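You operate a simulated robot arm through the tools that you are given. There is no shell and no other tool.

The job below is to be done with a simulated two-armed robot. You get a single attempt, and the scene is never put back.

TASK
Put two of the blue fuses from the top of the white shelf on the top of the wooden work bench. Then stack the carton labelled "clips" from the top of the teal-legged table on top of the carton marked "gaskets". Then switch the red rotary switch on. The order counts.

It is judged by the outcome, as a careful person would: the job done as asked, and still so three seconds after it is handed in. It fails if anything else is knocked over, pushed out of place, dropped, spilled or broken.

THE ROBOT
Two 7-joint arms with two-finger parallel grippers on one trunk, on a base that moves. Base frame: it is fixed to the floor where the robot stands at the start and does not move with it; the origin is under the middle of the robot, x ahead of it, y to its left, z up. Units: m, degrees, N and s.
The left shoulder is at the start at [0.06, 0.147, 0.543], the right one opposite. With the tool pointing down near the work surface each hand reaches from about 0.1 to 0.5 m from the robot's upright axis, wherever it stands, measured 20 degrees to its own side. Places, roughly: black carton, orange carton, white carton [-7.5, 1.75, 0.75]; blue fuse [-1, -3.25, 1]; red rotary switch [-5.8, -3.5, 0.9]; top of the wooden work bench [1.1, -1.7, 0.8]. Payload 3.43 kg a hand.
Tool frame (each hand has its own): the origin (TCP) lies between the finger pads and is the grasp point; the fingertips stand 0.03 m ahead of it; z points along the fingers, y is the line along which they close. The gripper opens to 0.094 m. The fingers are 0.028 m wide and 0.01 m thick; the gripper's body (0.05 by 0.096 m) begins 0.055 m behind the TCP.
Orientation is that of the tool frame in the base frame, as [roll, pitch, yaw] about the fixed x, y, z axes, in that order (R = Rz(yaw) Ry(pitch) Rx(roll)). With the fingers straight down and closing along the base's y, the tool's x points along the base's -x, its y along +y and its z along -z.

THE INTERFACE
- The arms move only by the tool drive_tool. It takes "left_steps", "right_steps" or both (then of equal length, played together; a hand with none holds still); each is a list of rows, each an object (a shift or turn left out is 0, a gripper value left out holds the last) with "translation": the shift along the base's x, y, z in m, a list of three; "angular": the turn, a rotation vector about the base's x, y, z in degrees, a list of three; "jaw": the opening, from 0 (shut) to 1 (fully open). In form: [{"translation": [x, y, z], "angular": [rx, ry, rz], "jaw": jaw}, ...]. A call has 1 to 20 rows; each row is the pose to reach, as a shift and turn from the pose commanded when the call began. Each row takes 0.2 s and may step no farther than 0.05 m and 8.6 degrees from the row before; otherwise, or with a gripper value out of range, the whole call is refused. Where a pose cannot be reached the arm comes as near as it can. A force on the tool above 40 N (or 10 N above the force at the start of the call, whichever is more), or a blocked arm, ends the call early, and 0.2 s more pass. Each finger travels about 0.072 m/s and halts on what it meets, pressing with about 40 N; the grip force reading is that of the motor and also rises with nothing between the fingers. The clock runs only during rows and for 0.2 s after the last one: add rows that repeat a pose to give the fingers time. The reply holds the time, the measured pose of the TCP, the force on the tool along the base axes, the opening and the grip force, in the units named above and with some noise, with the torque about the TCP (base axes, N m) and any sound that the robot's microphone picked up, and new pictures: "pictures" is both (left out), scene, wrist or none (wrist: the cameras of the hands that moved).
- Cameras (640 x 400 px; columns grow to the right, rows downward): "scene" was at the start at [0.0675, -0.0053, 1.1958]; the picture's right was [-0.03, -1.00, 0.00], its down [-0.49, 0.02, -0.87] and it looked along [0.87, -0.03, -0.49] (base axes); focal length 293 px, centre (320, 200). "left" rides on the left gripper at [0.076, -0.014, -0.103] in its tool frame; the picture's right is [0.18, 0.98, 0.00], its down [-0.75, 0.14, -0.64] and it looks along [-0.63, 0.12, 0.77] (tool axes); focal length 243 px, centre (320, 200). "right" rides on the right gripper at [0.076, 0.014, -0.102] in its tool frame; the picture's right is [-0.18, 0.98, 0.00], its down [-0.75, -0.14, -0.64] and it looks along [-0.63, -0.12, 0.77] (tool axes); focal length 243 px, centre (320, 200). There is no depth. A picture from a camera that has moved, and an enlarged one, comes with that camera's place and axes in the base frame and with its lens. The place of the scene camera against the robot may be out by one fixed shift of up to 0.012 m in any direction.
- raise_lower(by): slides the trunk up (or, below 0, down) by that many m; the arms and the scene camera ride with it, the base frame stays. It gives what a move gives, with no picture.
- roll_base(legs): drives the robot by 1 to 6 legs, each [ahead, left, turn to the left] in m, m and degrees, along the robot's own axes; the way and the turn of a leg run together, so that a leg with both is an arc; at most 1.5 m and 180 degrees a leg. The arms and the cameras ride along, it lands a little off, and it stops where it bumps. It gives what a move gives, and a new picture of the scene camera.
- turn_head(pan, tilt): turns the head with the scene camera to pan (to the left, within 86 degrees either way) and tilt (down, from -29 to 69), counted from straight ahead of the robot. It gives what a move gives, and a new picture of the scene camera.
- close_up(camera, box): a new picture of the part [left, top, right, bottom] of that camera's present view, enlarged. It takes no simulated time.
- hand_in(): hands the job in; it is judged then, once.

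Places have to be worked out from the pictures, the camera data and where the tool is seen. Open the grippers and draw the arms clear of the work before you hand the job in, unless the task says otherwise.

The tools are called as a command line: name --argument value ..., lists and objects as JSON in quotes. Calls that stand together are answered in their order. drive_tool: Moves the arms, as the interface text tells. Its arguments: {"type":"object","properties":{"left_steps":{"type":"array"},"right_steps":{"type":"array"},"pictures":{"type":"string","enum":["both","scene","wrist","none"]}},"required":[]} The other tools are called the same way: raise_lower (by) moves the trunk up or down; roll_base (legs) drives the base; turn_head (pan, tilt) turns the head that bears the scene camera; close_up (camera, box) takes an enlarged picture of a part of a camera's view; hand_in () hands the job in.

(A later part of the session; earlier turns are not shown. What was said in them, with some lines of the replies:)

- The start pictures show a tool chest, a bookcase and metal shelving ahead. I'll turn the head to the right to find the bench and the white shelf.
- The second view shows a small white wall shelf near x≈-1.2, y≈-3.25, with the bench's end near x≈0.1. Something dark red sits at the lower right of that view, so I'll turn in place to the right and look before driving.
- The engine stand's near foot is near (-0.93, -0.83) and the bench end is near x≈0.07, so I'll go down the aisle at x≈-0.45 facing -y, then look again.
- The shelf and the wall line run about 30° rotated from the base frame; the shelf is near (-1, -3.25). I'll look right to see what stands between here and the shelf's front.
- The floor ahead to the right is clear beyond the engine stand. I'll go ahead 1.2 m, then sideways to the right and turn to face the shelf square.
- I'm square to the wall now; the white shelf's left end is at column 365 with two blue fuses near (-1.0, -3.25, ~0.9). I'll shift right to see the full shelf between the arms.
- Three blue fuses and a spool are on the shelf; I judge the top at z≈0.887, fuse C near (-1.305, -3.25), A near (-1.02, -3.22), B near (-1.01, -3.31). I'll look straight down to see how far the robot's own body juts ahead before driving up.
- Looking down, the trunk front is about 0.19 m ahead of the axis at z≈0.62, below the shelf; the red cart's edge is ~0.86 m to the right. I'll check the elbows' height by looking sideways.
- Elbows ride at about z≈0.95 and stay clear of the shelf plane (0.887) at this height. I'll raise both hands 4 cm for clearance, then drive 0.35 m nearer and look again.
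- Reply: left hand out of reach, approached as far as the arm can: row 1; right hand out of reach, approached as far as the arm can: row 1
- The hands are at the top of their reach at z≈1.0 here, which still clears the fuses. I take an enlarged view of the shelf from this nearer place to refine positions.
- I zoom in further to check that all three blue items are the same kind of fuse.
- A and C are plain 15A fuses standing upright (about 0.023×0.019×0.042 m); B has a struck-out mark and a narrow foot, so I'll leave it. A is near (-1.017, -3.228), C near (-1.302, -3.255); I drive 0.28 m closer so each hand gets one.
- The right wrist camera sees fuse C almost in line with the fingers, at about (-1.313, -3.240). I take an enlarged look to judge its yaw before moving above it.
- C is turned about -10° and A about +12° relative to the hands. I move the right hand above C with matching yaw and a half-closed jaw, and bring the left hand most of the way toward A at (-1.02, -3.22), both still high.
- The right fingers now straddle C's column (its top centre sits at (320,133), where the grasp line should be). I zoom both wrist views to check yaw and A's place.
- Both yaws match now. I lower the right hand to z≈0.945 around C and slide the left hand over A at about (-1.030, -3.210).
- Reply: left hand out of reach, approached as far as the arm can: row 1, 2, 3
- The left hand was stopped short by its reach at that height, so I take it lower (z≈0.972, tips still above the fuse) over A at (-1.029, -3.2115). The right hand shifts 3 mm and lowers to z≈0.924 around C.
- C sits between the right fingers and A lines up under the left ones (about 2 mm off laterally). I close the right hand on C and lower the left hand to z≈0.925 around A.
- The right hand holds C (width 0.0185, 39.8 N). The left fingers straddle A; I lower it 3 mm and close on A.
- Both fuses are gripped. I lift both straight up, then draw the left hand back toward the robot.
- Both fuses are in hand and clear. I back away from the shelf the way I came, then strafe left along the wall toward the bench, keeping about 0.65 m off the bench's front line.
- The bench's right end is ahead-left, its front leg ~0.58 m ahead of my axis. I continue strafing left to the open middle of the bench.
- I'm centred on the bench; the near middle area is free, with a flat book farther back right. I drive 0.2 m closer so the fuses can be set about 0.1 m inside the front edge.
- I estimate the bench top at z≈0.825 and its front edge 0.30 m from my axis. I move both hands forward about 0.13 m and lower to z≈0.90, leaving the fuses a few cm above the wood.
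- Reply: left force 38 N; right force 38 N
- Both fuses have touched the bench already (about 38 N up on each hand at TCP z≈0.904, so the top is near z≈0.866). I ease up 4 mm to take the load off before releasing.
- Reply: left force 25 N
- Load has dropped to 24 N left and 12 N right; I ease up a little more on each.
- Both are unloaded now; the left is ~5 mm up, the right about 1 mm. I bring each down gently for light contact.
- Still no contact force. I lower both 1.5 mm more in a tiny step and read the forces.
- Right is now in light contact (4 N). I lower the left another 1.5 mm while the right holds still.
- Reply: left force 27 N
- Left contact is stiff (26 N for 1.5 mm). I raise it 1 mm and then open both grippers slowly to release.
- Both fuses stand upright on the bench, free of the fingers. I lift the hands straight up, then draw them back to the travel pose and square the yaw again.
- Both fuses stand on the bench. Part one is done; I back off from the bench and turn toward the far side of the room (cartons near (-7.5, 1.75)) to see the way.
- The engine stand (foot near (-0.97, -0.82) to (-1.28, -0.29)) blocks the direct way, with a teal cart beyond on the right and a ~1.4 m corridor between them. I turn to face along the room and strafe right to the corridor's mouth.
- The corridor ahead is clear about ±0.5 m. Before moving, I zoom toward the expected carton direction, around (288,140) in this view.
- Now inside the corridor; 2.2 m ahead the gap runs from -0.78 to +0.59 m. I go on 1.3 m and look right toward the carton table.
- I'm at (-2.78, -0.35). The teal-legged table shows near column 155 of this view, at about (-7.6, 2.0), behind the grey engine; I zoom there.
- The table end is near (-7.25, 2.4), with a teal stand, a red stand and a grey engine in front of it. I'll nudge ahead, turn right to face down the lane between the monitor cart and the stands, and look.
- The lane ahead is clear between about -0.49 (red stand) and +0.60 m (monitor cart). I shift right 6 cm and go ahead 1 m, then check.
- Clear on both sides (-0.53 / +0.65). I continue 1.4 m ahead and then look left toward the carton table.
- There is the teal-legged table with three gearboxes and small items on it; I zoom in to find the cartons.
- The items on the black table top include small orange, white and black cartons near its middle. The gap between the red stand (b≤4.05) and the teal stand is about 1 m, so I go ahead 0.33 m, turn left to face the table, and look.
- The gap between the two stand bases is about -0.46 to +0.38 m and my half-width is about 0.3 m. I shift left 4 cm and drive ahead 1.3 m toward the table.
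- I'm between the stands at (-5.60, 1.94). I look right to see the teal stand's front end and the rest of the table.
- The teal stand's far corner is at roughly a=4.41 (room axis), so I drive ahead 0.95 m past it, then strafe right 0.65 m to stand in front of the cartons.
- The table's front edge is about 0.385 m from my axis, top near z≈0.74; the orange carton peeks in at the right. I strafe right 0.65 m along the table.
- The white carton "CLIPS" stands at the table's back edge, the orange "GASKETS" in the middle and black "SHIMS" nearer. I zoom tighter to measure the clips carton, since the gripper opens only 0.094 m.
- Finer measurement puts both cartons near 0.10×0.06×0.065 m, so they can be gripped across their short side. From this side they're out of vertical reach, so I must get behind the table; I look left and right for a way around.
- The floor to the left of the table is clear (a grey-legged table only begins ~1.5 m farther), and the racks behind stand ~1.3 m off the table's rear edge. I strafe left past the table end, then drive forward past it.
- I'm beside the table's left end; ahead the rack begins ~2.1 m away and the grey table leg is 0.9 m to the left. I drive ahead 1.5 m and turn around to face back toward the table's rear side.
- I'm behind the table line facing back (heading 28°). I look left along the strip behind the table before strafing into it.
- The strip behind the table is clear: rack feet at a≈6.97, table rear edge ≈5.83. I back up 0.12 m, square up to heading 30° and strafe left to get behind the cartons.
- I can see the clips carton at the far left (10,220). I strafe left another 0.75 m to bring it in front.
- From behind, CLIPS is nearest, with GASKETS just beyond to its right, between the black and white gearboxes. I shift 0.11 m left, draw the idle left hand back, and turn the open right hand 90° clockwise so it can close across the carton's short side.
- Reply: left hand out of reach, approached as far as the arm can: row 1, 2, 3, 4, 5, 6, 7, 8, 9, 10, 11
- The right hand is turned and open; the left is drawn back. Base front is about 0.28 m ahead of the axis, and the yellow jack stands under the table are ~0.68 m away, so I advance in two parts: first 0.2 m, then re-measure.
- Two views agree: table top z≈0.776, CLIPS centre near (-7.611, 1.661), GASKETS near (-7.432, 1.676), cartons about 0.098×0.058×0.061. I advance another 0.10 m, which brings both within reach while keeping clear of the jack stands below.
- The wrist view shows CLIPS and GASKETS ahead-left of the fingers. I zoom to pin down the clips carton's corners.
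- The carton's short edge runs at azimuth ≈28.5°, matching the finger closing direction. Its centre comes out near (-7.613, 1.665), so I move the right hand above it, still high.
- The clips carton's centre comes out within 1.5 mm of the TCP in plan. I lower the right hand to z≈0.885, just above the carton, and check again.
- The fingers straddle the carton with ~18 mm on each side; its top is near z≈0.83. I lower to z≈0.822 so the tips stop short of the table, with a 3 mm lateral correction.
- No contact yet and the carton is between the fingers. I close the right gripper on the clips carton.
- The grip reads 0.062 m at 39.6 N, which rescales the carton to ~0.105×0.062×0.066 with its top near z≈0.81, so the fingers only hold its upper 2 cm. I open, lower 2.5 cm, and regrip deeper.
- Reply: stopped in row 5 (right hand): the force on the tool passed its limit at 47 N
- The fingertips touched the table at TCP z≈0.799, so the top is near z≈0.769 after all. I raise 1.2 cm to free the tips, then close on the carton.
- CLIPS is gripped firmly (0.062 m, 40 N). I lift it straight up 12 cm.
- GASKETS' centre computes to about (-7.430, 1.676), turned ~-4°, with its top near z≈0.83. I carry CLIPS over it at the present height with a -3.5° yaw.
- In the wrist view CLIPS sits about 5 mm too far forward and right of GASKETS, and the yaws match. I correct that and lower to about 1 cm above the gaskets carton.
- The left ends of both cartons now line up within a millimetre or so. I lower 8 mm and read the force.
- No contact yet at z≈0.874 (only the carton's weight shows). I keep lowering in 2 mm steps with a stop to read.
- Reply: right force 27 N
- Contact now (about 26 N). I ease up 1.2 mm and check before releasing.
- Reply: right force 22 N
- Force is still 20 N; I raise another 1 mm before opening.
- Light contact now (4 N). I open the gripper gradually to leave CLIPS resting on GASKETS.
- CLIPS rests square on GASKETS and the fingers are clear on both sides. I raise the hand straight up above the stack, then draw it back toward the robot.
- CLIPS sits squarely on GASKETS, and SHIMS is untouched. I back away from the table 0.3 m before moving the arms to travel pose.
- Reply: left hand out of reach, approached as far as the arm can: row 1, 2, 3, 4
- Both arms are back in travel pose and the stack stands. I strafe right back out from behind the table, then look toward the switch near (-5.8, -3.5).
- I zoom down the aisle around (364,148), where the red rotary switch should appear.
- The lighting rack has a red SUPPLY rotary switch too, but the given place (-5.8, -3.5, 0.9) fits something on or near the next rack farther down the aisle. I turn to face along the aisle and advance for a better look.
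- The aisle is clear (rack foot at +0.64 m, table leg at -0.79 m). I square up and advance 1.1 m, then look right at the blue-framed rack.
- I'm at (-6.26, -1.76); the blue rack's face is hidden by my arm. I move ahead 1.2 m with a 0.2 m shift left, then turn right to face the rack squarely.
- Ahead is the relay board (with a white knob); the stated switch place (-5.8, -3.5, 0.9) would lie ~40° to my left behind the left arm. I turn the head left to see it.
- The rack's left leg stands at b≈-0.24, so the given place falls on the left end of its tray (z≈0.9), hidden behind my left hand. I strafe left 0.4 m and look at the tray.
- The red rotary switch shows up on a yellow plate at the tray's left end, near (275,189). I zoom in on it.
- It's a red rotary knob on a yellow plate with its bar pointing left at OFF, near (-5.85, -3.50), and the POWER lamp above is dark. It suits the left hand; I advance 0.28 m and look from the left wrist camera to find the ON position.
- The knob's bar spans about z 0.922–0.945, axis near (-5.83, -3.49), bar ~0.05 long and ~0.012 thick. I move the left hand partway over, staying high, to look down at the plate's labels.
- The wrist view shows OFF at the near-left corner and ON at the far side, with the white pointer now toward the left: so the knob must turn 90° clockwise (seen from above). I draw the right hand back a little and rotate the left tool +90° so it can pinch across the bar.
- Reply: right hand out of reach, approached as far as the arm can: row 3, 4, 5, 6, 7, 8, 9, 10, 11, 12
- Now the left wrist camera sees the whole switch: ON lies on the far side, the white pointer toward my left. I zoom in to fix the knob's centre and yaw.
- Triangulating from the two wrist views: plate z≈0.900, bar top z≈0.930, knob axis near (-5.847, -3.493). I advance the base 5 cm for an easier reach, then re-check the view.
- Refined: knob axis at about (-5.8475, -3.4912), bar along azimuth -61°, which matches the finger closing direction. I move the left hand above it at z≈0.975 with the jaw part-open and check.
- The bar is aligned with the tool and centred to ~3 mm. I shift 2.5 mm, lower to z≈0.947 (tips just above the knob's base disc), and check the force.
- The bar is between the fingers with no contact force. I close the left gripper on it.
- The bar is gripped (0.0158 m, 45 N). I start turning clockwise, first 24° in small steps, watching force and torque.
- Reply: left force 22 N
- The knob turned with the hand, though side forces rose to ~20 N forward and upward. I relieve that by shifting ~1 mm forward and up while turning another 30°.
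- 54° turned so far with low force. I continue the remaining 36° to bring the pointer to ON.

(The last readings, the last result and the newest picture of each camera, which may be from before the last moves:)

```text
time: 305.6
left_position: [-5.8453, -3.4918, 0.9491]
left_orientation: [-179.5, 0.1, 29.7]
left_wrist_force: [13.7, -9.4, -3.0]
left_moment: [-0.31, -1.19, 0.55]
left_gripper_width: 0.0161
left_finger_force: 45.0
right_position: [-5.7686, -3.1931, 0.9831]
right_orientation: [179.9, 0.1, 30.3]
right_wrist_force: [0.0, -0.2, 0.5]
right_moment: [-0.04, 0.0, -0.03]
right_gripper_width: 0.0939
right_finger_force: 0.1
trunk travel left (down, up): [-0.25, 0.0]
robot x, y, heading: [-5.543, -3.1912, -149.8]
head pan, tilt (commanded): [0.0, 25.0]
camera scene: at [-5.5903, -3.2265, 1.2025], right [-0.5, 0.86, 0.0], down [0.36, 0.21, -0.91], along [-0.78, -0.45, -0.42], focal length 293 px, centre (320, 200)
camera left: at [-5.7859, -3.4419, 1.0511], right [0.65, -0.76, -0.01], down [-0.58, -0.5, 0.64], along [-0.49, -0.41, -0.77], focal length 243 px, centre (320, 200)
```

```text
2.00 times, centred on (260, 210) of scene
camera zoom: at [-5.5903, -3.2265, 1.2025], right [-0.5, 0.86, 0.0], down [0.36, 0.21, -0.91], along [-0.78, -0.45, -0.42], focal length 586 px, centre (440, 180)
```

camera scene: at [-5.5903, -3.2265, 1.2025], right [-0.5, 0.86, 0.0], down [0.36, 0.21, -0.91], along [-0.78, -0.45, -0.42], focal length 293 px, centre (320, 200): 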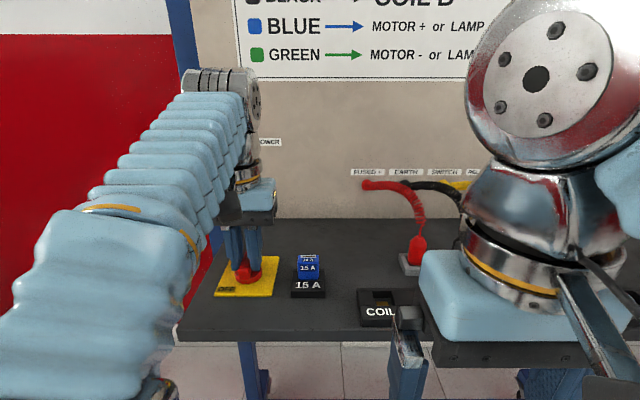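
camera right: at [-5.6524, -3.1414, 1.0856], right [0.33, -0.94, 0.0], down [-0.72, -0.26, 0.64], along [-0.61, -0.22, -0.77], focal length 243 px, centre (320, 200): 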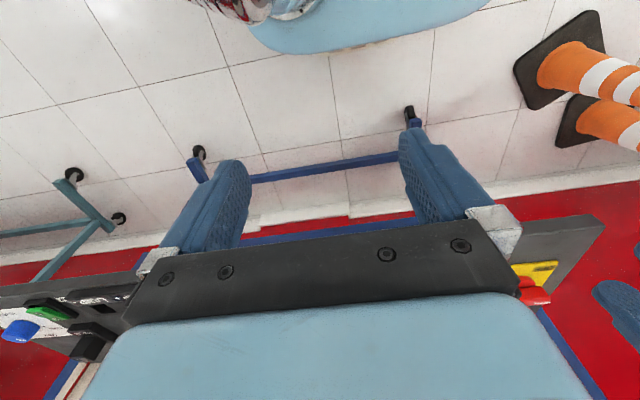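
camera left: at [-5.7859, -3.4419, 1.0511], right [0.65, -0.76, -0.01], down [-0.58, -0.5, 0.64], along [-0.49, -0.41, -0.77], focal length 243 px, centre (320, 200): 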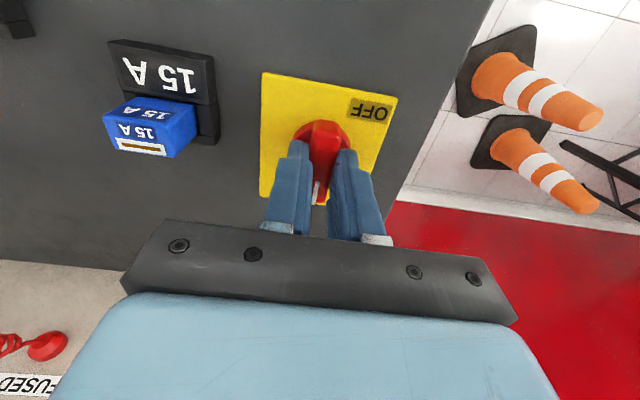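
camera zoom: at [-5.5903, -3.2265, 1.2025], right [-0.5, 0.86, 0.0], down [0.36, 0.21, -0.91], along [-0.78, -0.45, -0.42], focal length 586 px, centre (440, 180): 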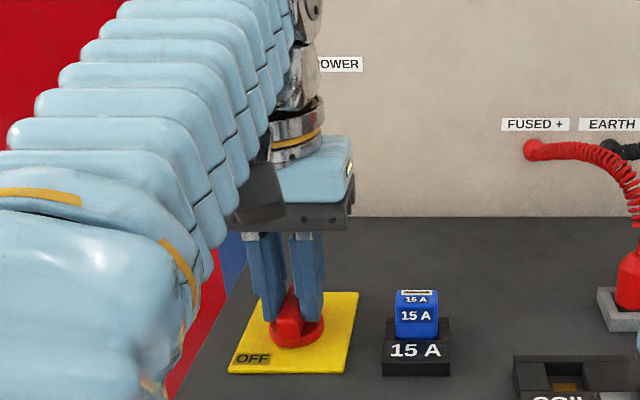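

The pointer now points to the ON side (90° turned), with some end-stop torque felt (0.55 N m). I open the fingers and lift off to check the pointer and the POWER lamp.

drive_tool --left_steps '[{"jaw": 0.25}, {"jaw": 0.4}, {"jaw": 0.4}, {"translation": [0, 0, 0.02], "jaw": 0.4}, {"translation": [0.01, 0.006, 0.04], "jaw": 0.4}, {"translation": [0.04, 0.023, 0.045], "jaw": 0.4}, {"translation": [0.08, 0.046, 0.048], "jaw": 0.4}, {"translation": [0.12, 0.069, 0.048], "jaw": 0.4}, {"translation": [0.16, 0.092, 0.048], "jaw": 0.4}, {"translation": [0.16, 0.092, 0.048], "jaw": 0.4}]'

close_up --camera "scene" --box '[190, 110, 350, 310]'

```text
time: 307.8
left_position: [-5.687, -3.3996, 0.9947]
left_orientation: [-179.6, 0.1, 29.8]
left_wrist_force: [-0.2, 0.7, -0.1]
left_moment: [0.03, 0.02, 0.01]
left_gripper_width: 0.0377
left_finger_force: 0.0
right_position: [-5.7699, -3.1928, 0.9824]
right_orientation: [-180.0, 0.1, 30.1]
right_wrist_force: [-0.2, 0.7, -0.2]
right_moment: [0.05, -0.02, -0.02]
right_gripper_width: 0.0942
right_finger_force: 0.1
trunk travel left (down, up): [-0.25, 0.0]
robot x, y, heading: [-5.5443, -3.1923, -149.9]
head pan, tilt (commanded): [0.0, 25.0]
camera scene: at [-5.5911, -3.226, 1.2025], right [-0.5, 0.86, 0.0], down [0.37, 0.21, -0.91], along [-0.78, -0.45, -0.42], focal length 293 px, centre (320, 200)
camera left: at [-5.628, -3.3496, 1.0967], right [0.65, -0.76, -0.01], down [-0.58, -0.5, 0.64], along [-0.49, -0.41, -0.77], focal length 243 px, centre (320, 200)
```

scene: 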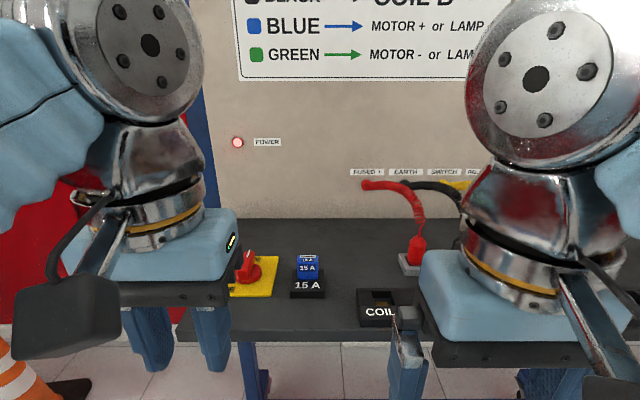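
left: 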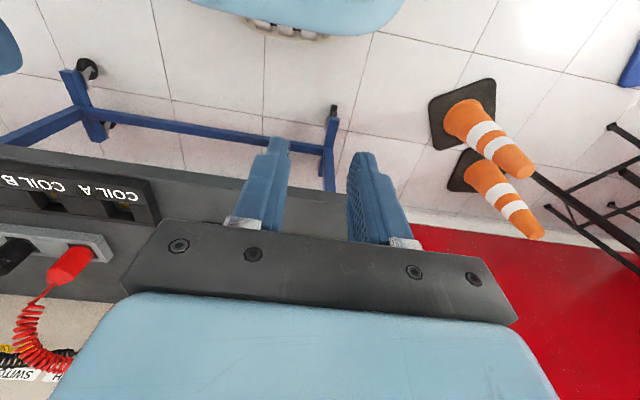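

```text
2.00 times, centred on (270, 210) of scene
camera zoom: at [-5.5911, -3.226, 1.2025], right [-0.5, 0.86, 0.0], down [0.37, 0.21, -0.91], along [-0.78, -0.45, -0.42], focal length 586 px, centre (420, 180)
```

zoom: 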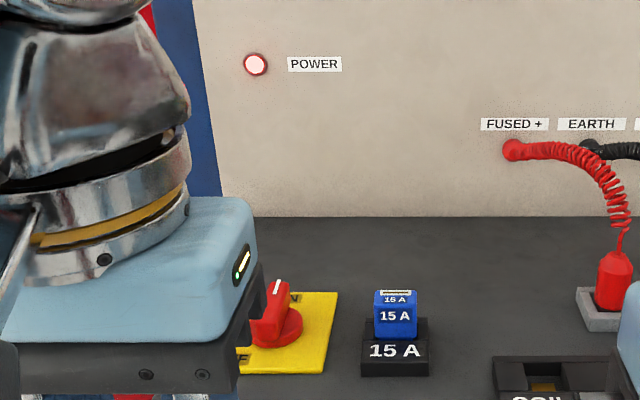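

The POWER lamp is now lit and the knob points to ON. I open the left gripper fully, back the robot away from the rack, and take a final look.

drive_tool --left_steps '[{"jaw": 0.7}, {"jaw": 1.0}, {"jaw": 1.0}]' --right_steps '[{"jaw": 1.0}, {"jaw": 1.0}, {"jaw": 1.0}]' --pictures "none"

roll_base --legs '[[-0.32, 0, 0]]'

close_up --camera "scene" --box '[210, 100, 370, 240]'

```text
time: 308.6
left_position: [-5.6864, -3.3986, 0.9945]
left_orientation: [-179.7, 0.1, 29.7]
left_wrist_force: [0.1, -0.6, 1.3]
left_moment: [-0.03, -0.02, -0.05]
left_gripper_width: 0.0939
left_finger_force: 0.1
right_position: [-5.7693, -3.1928, 0.982]
right_orientation: [179.9, 0.1, 30.0]
right_wrist_force: [-0.5, 0.0, 0.2]
right_moment: [0.0, 0.0, -0.01]
right_gripper_width: 0.0939
right_finger_force: 0.1
trunk travel left (down, up): [-0.25, 0.0]
robot x, y, heading: [-5.5438, -3.1924, -150.2]
head pan, tilt (commanded): [0.0, 25.0]
```

```text
time: 310.7
left_position: [-5.4134, -3.2389, 0.9942]
left_orientation: [-179.6, 0.0, 29.6]
left_wrist_force: [-0.4, -0.9, -0.7]
left_moment: [0.0, 0.0, -0.01]
left_gripper_width: 0.094
left_finger_force: 0.2
right_position: [-5.4951, -3.0337, 0.9817]
right_orientation: [179.8, 0.1, 30.0]
right_wrist_force: [-0.1, -0.1, 0.8]
right_moment: [-0.01, -0.02, 0.02]
right_gripper_width: 0.094
right_finger_force: 0.0
trunk travel left (down, up): [-0.25, 0.0]
robot x, y, heading: [-5.2717, -3.0334, -149.9]
head pan, tilt (commanded): [0.0, 25.0]
camera scene: at [-5.3167, -3.0665, 1.2025], right [-0.5, 0.87, 0.0], down [0.37, 0.21, -0.91], along [-0.78, -0.45, -0.42], focal length 293 px, centre (320, 200)
```

scene: 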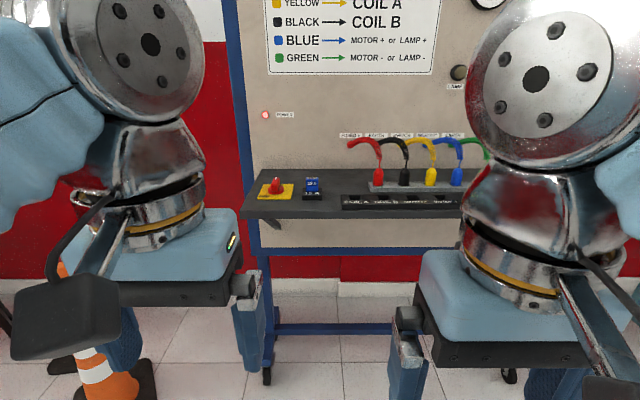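

```text
2.86 times, centred on (290, 170) of scene
camera zoom: at [-5.3167, -3.0665, 1.2025], right [-0.5, 0.87, 0.0], down [0.37, 0.21, -0.91], along [-0.78, -0.45, -0.42], focal length 837 px, centre (406, 286)
```

zoom: 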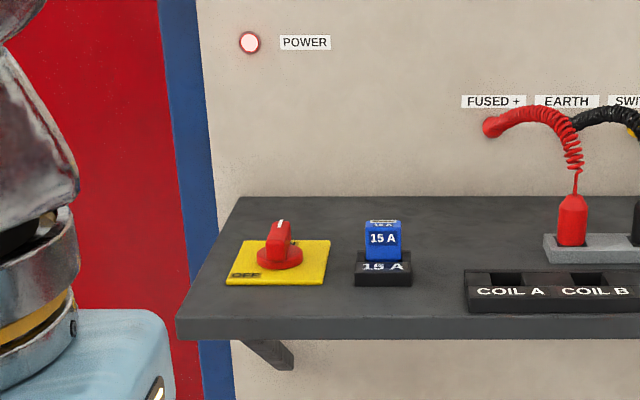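

The POWER lamp is lit, the knob points at ON, the nearby parts are untouched, both grippers are open and the arms are clear. The fuses were left standing on the bench and CLIPS is stacked on GASKETS, so I hand the job in.

hand_in

```text
The job is handed in.
```

The job is handed in, with all three parts done in the order you gave:

1. **Fuses:** two blue 15A fuses from the white shelf are standing upright on the wooden work bench. I left the third on the shelf because it had a struck-out mark and a narrower foot.
2. **Cartons:** "clips" sits squarely on top of "gaskets". I worked from behind the teal-legged table because the cartons were out of reach from the front.
3. **Switch:** the red rotary switch on the relay rack's tray is turned to ON, and the POWER lamp above it is lit. A lighting rack nearby also has a red rotary switch, labelled SUPPLY. I left that one alone because it was about 2.4 m from the place given.

Nothing was knocked over or dropped that I could see. The fuses and the gripper fingers pressed harder than planned, once each:

- **Fuses:** both touched down on the bench at about 38 N each.
- **Fingertips:** the right fingers reached 47 N against the teal-legged table while I was adjusting the grip on "clips".

Both grippers are open and the arms are clear. I checked the switch just before handing in. I last saw the fuses and the stacked cartons when I left each place, so I have not looked at them since.
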